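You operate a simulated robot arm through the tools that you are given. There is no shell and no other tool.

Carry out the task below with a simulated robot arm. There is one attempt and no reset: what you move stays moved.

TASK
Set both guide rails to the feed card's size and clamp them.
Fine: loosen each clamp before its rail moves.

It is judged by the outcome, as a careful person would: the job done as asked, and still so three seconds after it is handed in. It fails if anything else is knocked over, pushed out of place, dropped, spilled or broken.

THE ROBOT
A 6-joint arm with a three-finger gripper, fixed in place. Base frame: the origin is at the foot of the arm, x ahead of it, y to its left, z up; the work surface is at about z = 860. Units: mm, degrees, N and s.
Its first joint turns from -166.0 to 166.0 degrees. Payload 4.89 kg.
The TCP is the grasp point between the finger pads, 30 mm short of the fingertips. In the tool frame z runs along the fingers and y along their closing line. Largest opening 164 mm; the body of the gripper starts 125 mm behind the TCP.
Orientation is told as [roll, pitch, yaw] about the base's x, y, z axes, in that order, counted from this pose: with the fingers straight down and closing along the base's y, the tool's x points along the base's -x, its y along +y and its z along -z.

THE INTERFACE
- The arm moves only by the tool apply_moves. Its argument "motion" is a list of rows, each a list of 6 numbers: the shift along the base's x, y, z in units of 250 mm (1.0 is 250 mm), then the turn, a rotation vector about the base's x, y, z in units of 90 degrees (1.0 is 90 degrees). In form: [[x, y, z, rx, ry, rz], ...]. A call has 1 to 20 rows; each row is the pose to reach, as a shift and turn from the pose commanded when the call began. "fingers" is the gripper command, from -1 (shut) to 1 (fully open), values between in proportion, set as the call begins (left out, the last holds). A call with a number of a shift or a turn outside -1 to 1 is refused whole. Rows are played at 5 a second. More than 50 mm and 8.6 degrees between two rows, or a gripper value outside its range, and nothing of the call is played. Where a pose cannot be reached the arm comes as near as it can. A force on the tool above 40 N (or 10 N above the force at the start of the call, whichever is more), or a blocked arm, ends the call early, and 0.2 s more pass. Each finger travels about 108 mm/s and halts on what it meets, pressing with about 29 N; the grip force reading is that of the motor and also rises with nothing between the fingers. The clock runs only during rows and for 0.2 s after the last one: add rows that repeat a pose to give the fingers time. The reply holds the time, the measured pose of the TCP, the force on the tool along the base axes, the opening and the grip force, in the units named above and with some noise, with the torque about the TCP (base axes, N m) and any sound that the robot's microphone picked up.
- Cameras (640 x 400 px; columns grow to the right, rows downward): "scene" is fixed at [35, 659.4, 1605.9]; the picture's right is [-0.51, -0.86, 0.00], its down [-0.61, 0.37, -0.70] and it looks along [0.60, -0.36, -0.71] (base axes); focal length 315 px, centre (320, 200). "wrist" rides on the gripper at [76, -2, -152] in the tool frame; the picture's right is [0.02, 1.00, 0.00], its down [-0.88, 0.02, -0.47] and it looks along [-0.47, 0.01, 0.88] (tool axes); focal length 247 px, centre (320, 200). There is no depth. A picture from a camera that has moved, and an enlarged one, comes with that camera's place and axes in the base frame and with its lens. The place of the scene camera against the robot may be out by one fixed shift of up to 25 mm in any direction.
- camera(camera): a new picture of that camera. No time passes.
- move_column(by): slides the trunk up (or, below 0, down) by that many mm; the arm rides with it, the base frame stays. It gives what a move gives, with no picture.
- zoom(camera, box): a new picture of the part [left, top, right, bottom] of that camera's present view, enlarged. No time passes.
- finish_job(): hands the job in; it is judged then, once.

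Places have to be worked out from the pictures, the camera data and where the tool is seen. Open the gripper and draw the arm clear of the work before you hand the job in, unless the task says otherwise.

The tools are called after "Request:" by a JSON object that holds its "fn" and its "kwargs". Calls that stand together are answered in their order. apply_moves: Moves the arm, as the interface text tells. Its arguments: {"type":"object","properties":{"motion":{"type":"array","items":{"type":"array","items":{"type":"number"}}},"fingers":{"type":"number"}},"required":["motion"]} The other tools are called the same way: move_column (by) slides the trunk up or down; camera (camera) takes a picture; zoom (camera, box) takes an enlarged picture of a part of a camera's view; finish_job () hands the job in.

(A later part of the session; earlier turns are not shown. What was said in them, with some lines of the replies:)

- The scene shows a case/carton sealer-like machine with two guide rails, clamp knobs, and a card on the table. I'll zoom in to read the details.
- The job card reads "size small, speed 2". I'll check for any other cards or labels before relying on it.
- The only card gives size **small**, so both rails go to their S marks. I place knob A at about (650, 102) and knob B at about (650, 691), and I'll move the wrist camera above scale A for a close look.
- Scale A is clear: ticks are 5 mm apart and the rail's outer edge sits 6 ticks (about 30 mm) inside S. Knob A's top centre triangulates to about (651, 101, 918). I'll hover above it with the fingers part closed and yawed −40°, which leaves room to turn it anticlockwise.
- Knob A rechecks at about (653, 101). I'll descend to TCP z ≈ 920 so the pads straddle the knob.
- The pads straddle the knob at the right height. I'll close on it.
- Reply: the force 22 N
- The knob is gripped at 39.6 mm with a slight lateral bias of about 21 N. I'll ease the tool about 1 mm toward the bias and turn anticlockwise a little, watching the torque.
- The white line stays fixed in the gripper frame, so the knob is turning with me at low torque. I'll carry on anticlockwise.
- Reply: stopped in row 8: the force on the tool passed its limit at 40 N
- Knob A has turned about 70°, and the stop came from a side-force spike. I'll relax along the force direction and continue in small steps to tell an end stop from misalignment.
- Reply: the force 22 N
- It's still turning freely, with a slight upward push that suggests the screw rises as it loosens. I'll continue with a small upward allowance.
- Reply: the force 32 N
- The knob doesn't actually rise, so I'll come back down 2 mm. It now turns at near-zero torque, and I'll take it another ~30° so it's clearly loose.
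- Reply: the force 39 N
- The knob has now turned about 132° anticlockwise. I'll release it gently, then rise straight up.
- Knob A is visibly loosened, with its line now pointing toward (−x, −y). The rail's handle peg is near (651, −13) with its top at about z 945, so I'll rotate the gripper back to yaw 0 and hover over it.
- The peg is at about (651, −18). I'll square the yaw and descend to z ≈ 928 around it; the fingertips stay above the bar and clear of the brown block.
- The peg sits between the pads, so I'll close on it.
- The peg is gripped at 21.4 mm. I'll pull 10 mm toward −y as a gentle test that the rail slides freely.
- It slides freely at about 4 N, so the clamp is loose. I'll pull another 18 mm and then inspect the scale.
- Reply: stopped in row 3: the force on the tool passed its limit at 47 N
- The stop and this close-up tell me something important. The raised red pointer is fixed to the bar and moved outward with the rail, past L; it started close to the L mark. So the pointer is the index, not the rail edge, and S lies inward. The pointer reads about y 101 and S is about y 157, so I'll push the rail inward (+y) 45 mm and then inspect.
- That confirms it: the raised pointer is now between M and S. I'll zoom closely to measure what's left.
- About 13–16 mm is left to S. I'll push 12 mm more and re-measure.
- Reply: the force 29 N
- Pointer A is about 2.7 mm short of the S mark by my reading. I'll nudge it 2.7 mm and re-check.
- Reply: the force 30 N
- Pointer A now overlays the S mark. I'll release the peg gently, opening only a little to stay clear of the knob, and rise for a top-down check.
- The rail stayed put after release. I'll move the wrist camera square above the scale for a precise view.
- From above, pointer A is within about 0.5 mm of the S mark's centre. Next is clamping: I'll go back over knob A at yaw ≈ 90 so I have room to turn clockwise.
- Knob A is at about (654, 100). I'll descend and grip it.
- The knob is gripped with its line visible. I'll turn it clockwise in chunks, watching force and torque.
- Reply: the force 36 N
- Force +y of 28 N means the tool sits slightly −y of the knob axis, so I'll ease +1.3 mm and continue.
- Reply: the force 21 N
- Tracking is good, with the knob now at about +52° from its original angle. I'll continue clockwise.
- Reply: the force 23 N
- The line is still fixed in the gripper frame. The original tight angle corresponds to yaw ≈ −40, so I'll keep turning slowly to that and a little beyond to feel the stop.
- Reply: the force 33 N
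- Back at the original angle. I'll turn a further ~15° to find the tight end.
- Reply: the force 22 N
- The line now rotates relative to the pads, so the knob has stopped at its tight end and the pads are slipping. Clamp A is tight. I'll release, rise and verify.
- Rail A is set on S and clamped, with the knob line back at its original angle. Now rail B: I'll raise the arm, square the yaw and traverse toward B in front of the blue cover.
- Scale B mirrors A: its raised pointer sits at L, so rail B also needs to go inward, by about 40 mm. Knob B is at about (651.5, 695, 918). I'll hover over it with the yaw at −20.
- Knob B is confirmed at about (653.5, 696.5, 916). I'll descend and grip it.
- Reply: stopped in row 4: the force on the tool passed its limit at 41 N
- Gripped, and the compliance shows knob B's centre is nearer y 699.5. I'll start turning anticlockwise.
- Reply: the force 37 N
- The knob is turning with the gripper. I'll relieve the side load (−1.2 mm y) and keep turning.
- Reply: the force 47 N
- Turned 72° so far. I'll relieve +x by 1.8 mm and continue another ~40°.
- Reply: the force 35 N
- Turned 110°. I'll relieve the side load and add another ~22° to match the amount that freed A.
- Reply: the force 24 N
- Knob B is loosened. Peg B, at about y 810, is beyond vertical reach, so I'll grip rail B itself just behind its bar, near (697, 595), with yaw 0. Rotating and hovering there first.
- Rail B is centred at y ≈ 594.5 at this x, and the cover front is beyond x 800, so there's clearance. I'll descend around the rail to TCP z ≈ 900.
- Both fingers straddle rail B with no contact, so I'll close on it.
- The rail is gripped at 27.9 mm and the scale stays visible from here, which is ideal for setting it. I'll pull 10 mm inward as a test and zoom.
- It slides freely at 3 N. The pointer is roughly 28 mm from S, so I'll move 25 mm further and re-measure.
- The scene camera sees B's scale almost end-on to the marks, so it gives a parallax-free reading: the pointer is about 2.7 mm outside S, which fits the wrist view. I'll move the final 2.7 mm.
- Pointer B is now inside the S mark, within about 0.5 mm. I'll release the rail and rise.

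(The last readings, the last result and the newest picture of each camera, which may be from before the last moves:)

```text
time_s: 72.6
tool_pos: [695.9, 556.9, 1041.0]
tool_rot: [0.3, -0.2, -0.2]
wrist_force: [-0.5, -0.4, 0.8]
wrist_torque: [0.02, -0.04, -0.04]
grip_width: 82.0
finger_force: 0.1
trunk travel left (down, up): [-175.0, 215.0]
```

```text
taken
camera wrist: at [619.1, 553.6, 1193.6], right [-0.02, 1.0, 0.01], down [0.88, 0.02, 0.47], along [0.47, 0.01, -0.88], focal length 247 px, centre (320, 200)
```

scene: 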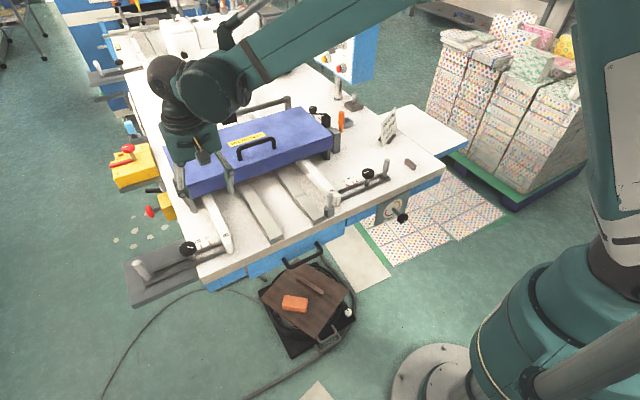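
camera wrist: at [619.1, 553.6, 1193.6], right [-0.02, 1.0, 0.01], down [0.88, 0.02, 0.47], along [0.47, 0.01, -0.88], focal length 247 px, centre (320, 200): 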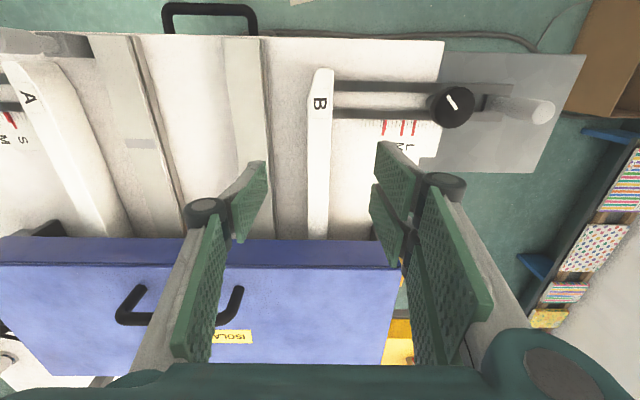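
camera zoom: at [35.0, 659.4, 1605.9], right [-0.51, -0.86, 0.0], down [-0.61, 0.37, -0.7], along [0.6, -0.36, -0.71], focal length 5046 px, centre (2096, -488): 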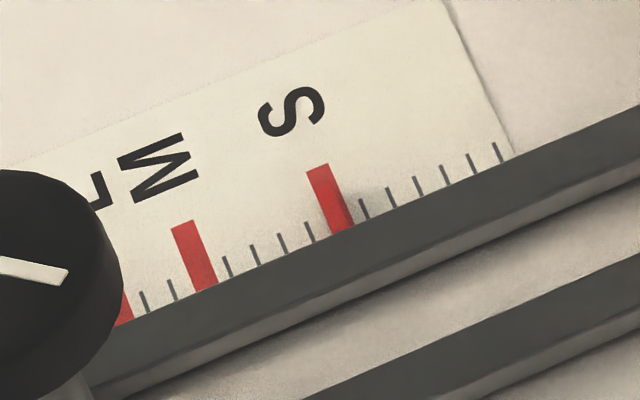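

Rail B stayed on S after release. Next is clamping: I'll move back over knob B at (654.5, 697) with the yaw at about 106, leaving room to turn clockwise.

Request:
{"fn": "apply_moves", "kwargs": {"motion": [[-0.015, 0.047, 0, 0, 0, 0.08], [-0.03, 0.094, 0, 0, 0, 0.16], [-0.045, 0.14, 0, 0, 0, 0.24], [-0.06, 0.188, 0, 0, 0, 0.33], [-0.075, 0.235, 0, 0, 0, 0.41], [-0.09, 0.28, 0, 0, 0, 0.49], [-0.105, 0.33, 0, 0, 0, 0.57], [-0.12, 0.375, 0, 0, 0, 0.65], [-0.13, 0.42, 0, 0, 0, 0.73], [-0.14, 0.47, 0, 0, 0, 0.81], [-0.155, 0.52, 0, 0, 0, 0.89], [-0.165, 0.562, 0, 0, 0, 0.97], [-0.165, 0.562, 0, 0, 0, 0.97]], "fingers": -0.12}}

Request:
{"fn": "apply_moves", "kwargs": {"motion": [[0, 0, 0, 0, 0, 0.09], [0, 0, 0, 0, 0, 0.18], [0, 0, 0, 0, 0, 0.21], [0, 0, 0, 0, 0, 0.21]]}}

Request:
{"fn": "camera", "kwargs": {"camera": "wrist"}}

```text
time_s: 75.4
tool_pos: [656.8, 697.4, 1040.4]
tool_rot: [0.4, 0.0, 87.2]
wrist_force: [0.0, 0.2, 0.1]
wrist_torque: [-0.02, 0.02, 0.02]
grip_width: 72.2
finger_force: 0.0
trunk travel left (down, up): [-175.0, 215.0]
```

```text
time_s: 76.4
tool_pos: [656.7, 696.8, 1042.2]
tool_rot: [0.3, -0.1, 106.2]
wrist_force: [0.3, 1.1, 0.2]
wrist_torque: [-0.02, 0.02, 0.0]
grip_width: 72.2
finger_force: 0.0
trunk travel left (down, up): [-175.0, 215.0]
```

```text
taken
camera wrist: at [679.2, 623.3, 1193.6], right [-0.95, -0.3, 0.01], down [-0.26, 0.84, 0.47], along [-0.15, 0.45, -0.88], focal length 247 px, centre (320, 200)
```

wrist: 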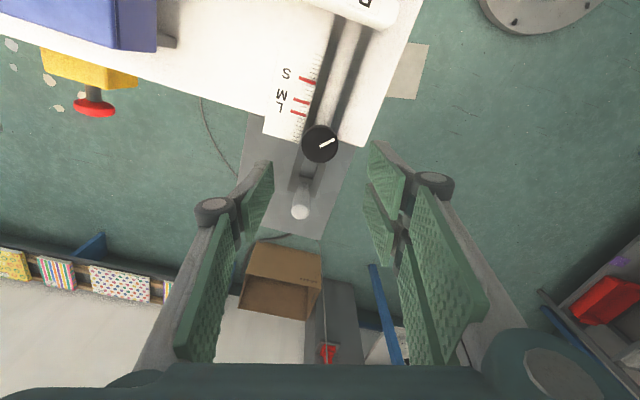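

Knob B is at about (654, 696.5). I'll descend and grip.

Request:
{"fn": "apply_moves", "kwargs": {"motion": [[-0.009, 0, -0.1, 0, 0, 0], [-0.009, 0, -0.2, 0, 0, 0], [-0.009, 0, -0.3, 0, 0, 0], [-0.009, 0, -0.4, 0, 0, 0], [-0.009, 0, -0.484, 0, 0, 0], [-0.009, 0, -0.484, 0, 0, 0]]}}

Request:
{"fn": "apply_moves", "kwargs": {"motion": [[0, 0, 0, 0, 0, 0], [0, 0, 0, 0, 0, 0], [0, 0, 0, 0, 0, 0], [0, 0, 0, 0, 0, 0]], "fingers": -1}}

Request:
{"fn": "camera", "kwargs": {"camera": "wrist"}}

```text
time_s: 77.8
tool_pos: [654.6, 697.4, 920.0]
tool_rot: [0.4, -0.1, 106.1]
wrist_force: [-0.5, 0.2, 0.4]
wrist_torque: [-0.03, 0.0, 0.0]
grip_width: 72.0
finger_force: 0.0
trunk travel left (down, up): [-175.0, 215.0]
```

```text
time_s: 78.8
tool_pos: [655.9, 697.6, 919.7]
tool_rot: [0.3, -0.2, 106.1]
wrist_force: [1.0, 0.0, -3.3]
wrist_torque: [0.03, 0.01, 0.02]
grip_width: 40.0
finger_force: 44.8
trunk travel left (down, up): [-175.0, 215.0]
```

```text
taken
camera wrist: at [678.6, 623.9, 1072.6], right [-0.95, -0.3, 0.01], down [-0.26, 0.84, 0.47], along [-0.15, 0.45, -0.88], focal length 247 px, centre (320, 200)
```

wrist: 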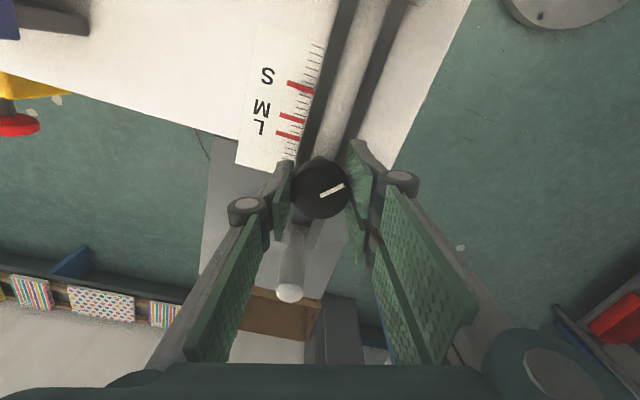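

The grip is well centred with no side force. I'll start turning clockwise.

Request:
{"fn": "apply_moves", "kwargs": {"motion": [[0, 0, 0, 0, 0, -0.03], [0, 0, 0, 0, 0, -0.1], [0, 0, 0, 0, 0, -0.17], [0, 0, 0, 0, 0, -0.24], [0, 0, 0, 0, 0, -0.31], [0, 0, 0, 0, 0, -0.38], [0, 0, 0, 0, 0, -0.45], [0, 0, 0, 0, 0, -0.45]]}}

```text
time_s: 80.4
tool_pos: [654.2, 698.4, 920.6]
tool_rot: [0.2, 0.0, 68.0]
wrist_force: [5.7, 1.4, -5.1]
wrist_torque: [0.15, -0.27, 0.01]
grip_width: 39.9
finger_force: 45.2
trunk travel left (down, up): [-175.0, 215.0]
stopped in row 7: the force on the tool passed its limit at 41 N (the readings are from after the stop); the commanded pose is now the measured one
```

The side load stopped it at yaw 68 and re-zeroed the pose to the knob's true centre. I'll continue clockwise.

Request:
{"fn": "apply_moves", "kwargs": {"motion": [[0, 0, 0, 0, 0, -0.05], [0, 0, 0, 0, 0, -0.12], [0, 0, 0, 0, 0, -0.19], [0, 0, 0, 0, 0, -0.26], [0, 0, 0, 0, 0, -0.33], [0, 0, 0, 0, 0, -0.4], [0, 0, 0, 0, 0, -0.4]]}}

Request:
{"fn": "camera", "kwargs": {"camera": "wrist"}}

```text
time_s: 82.0
tool_pos: [656.1, 697.9, 920.6]
tool_rot: [0.2, -0.1, 31.9]
wrist_force: [7.9, -4.9, -13.7]
wrist_torque: [-0.16, 0.05, -0.02]
grip_width: 39.9
finger_force: 45.4
trunk travel left (down, up): [-175.0, 215.0]
```

```text
taken
camera wrist: at [590.5, 654.4, 1072.6], right [-0.55, 0.84, 0.0], down [0.74, 0.48, 0.47], along [0.4, 0.26, -0.88], focal length 247 px, centre (320, 200)
```

wrist: 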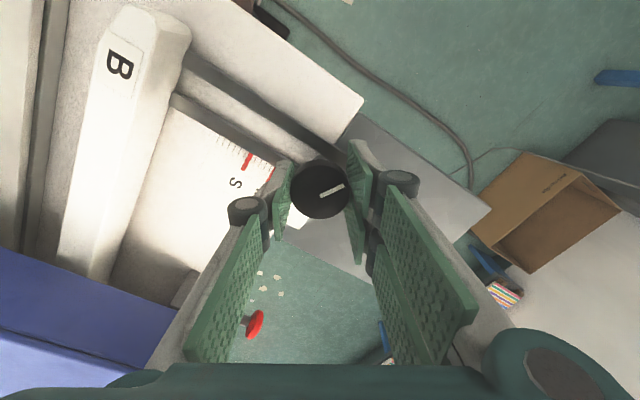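

Request:
{"fn": "apply_moves", "kwargs": {"motion": [[0, 0, 0, 0, 0, -0.05], [0, 0, 0, 0, 0, -0.12], [0, 0, 0, 0, 0, -0.19], [0, 0, 0, 0, 0, -0.26], [0, 0, 0, 0, 0, -0.33], [0, 0, 0, 0, 0, -0.4], [0, 0, 0, 0, 0, -0.4]]}}

Request:
{"fn": "camera", "kwargs": {"camera": "wrist"}}

```text
time_s: 83.6
tool_pos: [654.6, 697.7, 919.4]
tool_rot: [0.2, -0.1, -4.0]
wrist_force: [7.8, 1.9, -4.6]
wrist_torque: [0.15, -0.28, -0.11]
grip_width: 40.2
finger_force: 44.8
trunk travel left (down, up): [-175.0, 215.0]
```

```text
taken
camera wrist: at [577.5, 700.2, 1072.6], right [0.05, 1.0, 0.0], down [0.88, -0.04, 0.48], along [0.47, -0.02, -0.88], focal length 247 px, centre (320, 200)
```

wrist: 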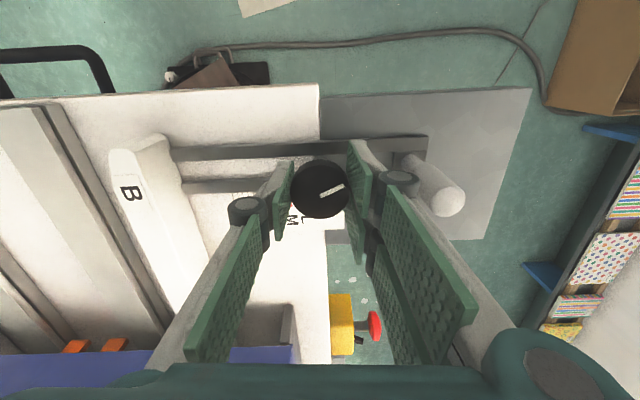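

Resistance is building (−0.11 N·m) as clamping begins. I'll turn on past the original angle until the pads slip, as with A.

Request:
{"fn": "apply_moves", "kwargs": {"motion": [[0, 0, 0, 0, 0, -0.05], [0, 0, 0, 0, 0, -0.11], [0, 0, 0, 0, 0, -0.17], [0, 0, 0, 0, 0, -0.22], [0, 0, 0, 0, 0, -0.27], [0, 0, 0, 0, 0, -0.27]]}}

Request:
{"fn": "camera", "kwargs": {"camera": "wrist"}}

```text
time_s: 85.0
tool_pos: [653.8, 698.6, 919.6]
tool_rot: [0.3, -0.1, -28.3]
wrist_force: [18.9, 21.2, 13.2]
wrist_torque: [0.41, 0.1, -0.12]
grip_width: 40.3
finger_force: 44.9
trunk travel left (down, up): [-175.0, 215.0]
```

```text
taken
camera wrist: at [585.4, 731.6, 1072.6], right [0.46, 0.89, 0.0], down [0.78, -0.4, 0.48], along [0.43, -0.21, -0.88], focal length 247 px, centre (320, 200)
```

wrist: 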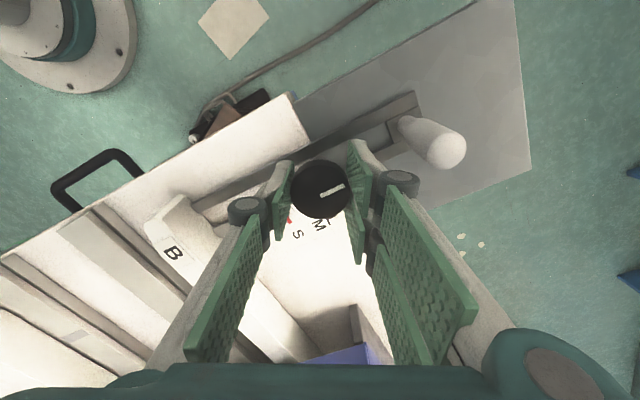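

The line is now about parallel to +y, its original tight angle. I'll turn ~15° more to confirm the hard stop.

Request:
{"fn": "apply_moves", "kwargs": {"motion": [[0.003, 0.003, 0, 0, 0, -0.04], [0.003, 0.003, 0, 0, 0, -0.09], [0.003, 0.003, 0, 0, 0, -0.14], [0.003, 0.003, 0, 0, 0, -0.18], [0.003, 0.003, 0, 0, 0, -0.18]]}}

Request:
{"fn": "camera", "kwargs": {"camera": "wrist"}}

```text
time_s: 86.2
tool_pos: [654.0, 697.5, 921.1]
tool_rot: [0.2, -0.2, -44.5]
wrist_force: [-3.0, -1.9, -17.1]
wrist_torque: [0.02, -0.01, -0.06]
grip_width: 40.1
finger_force: 45.5
trunk travel left (down, up): [-175.0, 215.0]
```

```text
taken
camera wrist: at [598.3, 749.7, 1072.5], right [0.69, 0.73, 0.0], down [0.64, -0.6, 0.48], along [0.35, -0.32, -0.88], focal length 247 px, centre (320, 200)
```

wrist: 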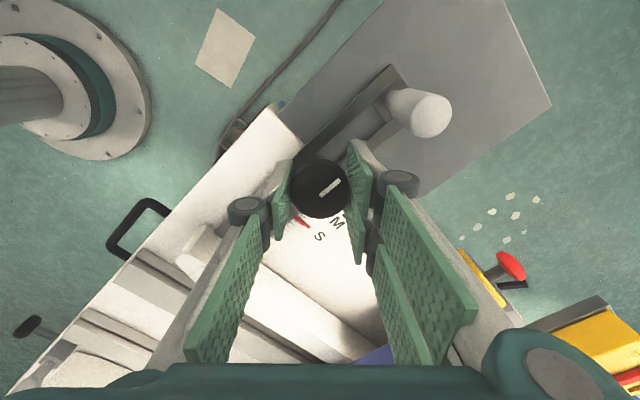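

The line has rotated against the pads by about the last turn, so the knob is at its hard stop and clamp B is tight. I'll release with a limited opening and rise.

Request:
{"fn": "apply_moves", "kwargs": {"motion": [[0, 0, 0, 0, 0, 0], [0, 0, 0, 0, 0, 0], [0, 0, 0, 0, 0, 0], [0, 0, 0.1, 0, 0, 0], [0, 0, 0.25, 0, 0, 0], [0, 0, 0.4, 0, 0, 0], [0, 0, 0.55, 0, 0, 0], [0, 0, 0.55, 0, 0, 0]], "fingers": -0.12}}

Request:
{"fn": "zoom", "kwargs": {"camera": "scene", "box": [180, 225, 228, 255]}}

Request:
{"fn": "camera", "kwargs": {"camera": "wrist"}}

```text
time_s: 88.0
tool_pos: [655.2, 698.6, 1059.3]
tool_rot: [0.3, -0.1, -44.5]
wrist_force: [-0.2, -0.4, 0.0]
wrist_torque: [0.05, -0.04, 0.01]
grip_width: 72.1
finger_force: 0.1
trunk travel left (down, up): [-175.0, 215.0]
```

```text
13.33 times, centred on (204, 240) of scene
camera zoom: at [35.0, 659.4, 1605.9], right [-0.51, -0.86, 0.0], down [-0.61, 0.37, -0.7], along [0.6, -0.36, -0.71], focal length 4205 px, centre (1867, -333)
```

zoom: 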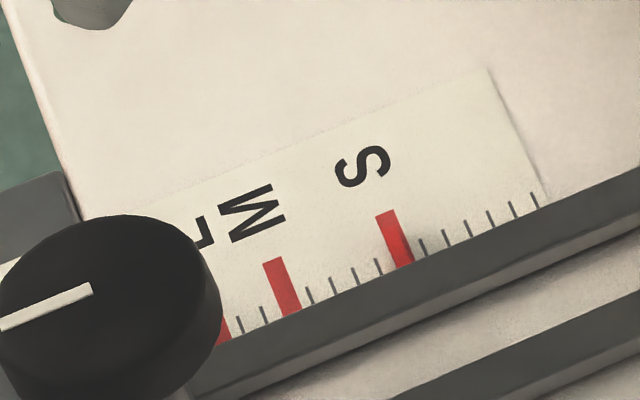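

```text
taken
camera wrist: at [598.8, 749.0, 1212.0], right [0.68, 0.73, 0.0], down [0.64, -0.6, 0.48], along [0.35, -0.32, -0.88], focal length 247 px, centre (320, 200)
```

wrist: 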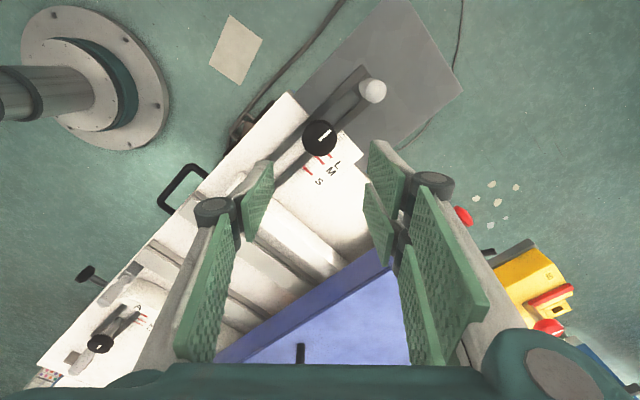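

Both knobs are back at their tight orientation and pointer B is on S. I'll draw the arm back toward yaw 0 for a top-down check of B's pointer.

Request:
{"fn": "apply_moves", "kwargs": {"motion": [[-0.02, -0.04, 0.02, 0, 0, 0.08], [-0.04, -0.08, 0.04, 0, 0, 0.16], [-0.06, -0.12, 0.04, 0, 0, 0.24], [-0.08, -0.16, 0.04, 0, 0, 0.33], [-0.1, -0.2, 0.04, 0, 0, 0.41], [-0.12, -0.232, 0.04, 0, 0, 0.494], [-0.12, -0.232, 0.04, 0, 0, 0.494], [-0.12, -0.232, 0.04, 0, 0, 0.494]], "fingers": 1}}

Request:
{"fn": "camera", "kwargs": {"camera": "wrist"}}

Request:
{"fn": "zoom", "kwargs": {"camera": "wrist", "box": [295, 155, 345, 186]}}

```text
time_s: 89.8
tool_pos: [625.6, 640.5, 1068.9]
tool_rot: [0.2, -0.1, 0.0]
wrist_force: [-0.7, 0.3, 0.5]
wrist_torque: [0.06, -0.04, -0.01]
grip_width: 164.1
finger_force: 0.1
trunk travel left (down, up): [-175.0, 215.0]
```

```text
taken
camera wrist: at [548.0, 637.6, 1220.3], right [-0.02, 1.0, 0.0], down [0.88, 0.02, 0.48], along [0.48, 0.01, -0.88], focal length 247 px, centre (320, 200)
```

wrist: 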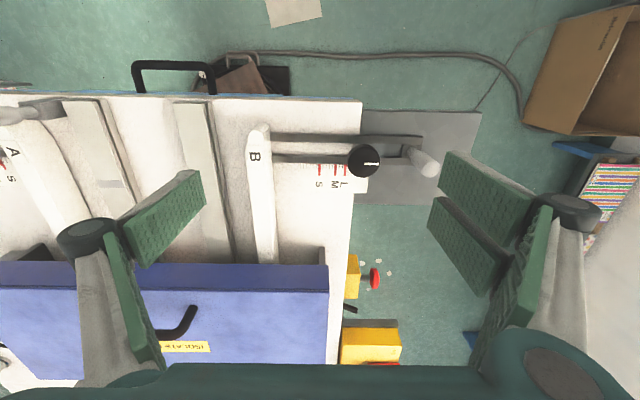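

```text
12.80 times, centred on (320, 170) of wrist
camera zoom: at [548.0, 637.6, 1220.3], right [-0.02, 1.0, 0.0], down [0.88, 0.02, 0.48], along [0.48, 0.01, -0.88], focal length 3161 px, centre (320, 578)
```

zoom: 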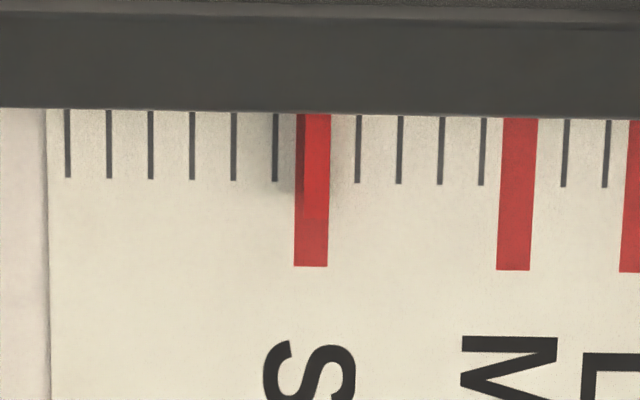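

Pointer B is centred on S to within about 0.4 mm. I'll retreat to a high pose clear of the work with the gripper open, then do a last check of both sides.

Request:
{"fn": "apply_moves", "kwargs": {"motion": [[-0.03, -0.1, 0.1, 0, 0, 0], [-0.08, -0.22, 0.2, 0, 0, 0], [-0.14, -0.36, 0.3, 0, 0, 0], [-0.2, -0.5, 0.4, 0, 0, 0], [-0.28, -0.64, 0.5, 0, 0, 0], [-0.36, -0.78, 0.6, 0, 0, 0], [-0.44, -0.92, 0.68, 0, 0, 0], [-0.44, -0.92, 0.68, 0, 0, 0], [-0.44, -0.92, 0.68, 0, 0, 0]]}}

Request:
{"fn": "camera", "kwargs": {"camera": "scene"}}

Request:
{"fn": "zoom", "kwargs": {"camera": "scene", "box": [330, 160, 390, 200]}}

Request:
{"fn": "zoom", "kwargs": {"camera": "scene", "box": [120, 200, 260, 290]}}

Request:
{"fn": "camera", "kwargs": {"camera": "wrist"}}

```text
time_s: 91.8
tool_pos: [516.3, 408.8, 1240.8]
tool_rot: [0.4, -0.1, 0.0]
wrist_force: [-1.9, -1.1, 1.3]
wrist_torque: [0.12, -0.13, 0.0]
grip_width: 164.2
finger_force: 0.1
trunk travel left (down, up): [-175.0, 215.0]
```

```text
taken
```

scene: 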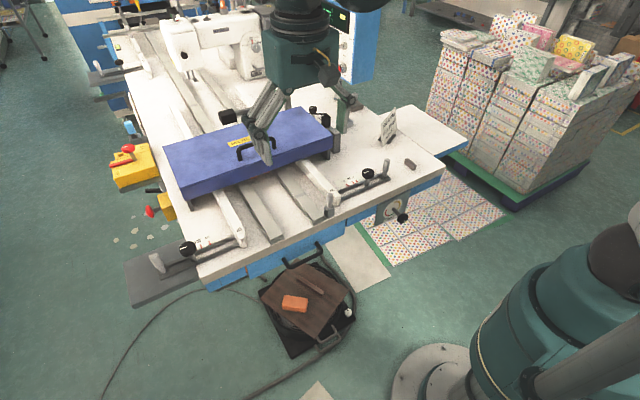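

```text
10.00 times, centred on (360, 180) of scene
camera zoom: at [35.0, 659.4, 1605.9], right [-0.51, -0.86, 0.0], down [-0.61, 0.37, -0.7], along [0.6, -0.36, -0.71], focal length 3154 px, centre (-80, 400)
```

zoom: 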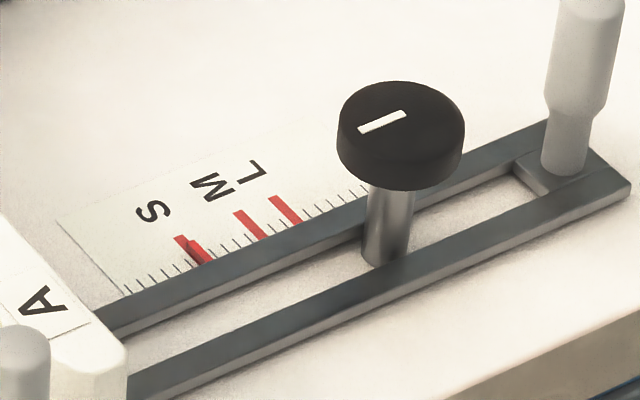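

```text
4.44 times, centred on (190, 245) of scene
camera zoom: at [35.0, 659.4, 1605.9], right [-0.51, -0.86, 0.0], down [-0.61, 0.37, -0.7], along [0.6, -0.36, -0.71], focal length 1402 px, centre (898, 0)
```

zoom: 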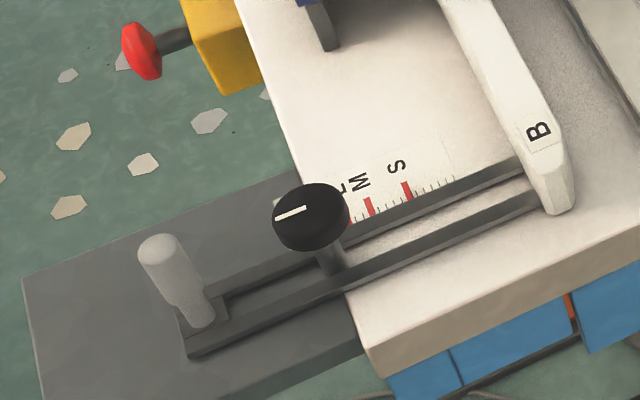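

```text
taken
camera wrist: at [438.4, 405.4, 1390.9], right [-0.02, 1.0, 0.0], down [0.88, 0.02, 0.48], along [0.48, 0.01, -0.88], focal length 247 px, centre (320, 200)
```

wrist: 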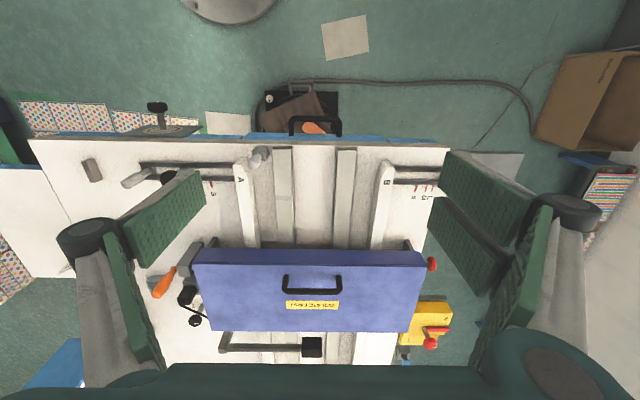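

Both pointers are on S, both clamps are back to tight, and nothing else has moved. The arm is clear with the gripper open, so I'm handing the job in.

Request:
{"fn": "finish_job", "kwargs": {}}

```text
The job is handed in.
```

Both guide rails are set to S, the "small" size on the job card, and both clamps are tight again. The top-down views show both pointers within about 0.5 mm of the centre of their S marks.

- **Clamps:** I loosened each clamp about 130° before its rail moved. Afterwards I turned it clockwise until it hit its stop and the fingers slipped.
- **Rail A moved the wrong way first:** I first took the rail's edge as the reading point and slid A about 14 mm outward until a force limit stopped the arm. The red pointer on the bar turned out to be the index, so I slid A back in to S. Its clamp was already loose, and I saw no damage.
- **Rail B:** its handle was out of reach, so I gripped the rail itself to slide it.

In the last pictures nothing else had moved. The arm is clear of the work with the gripper open.
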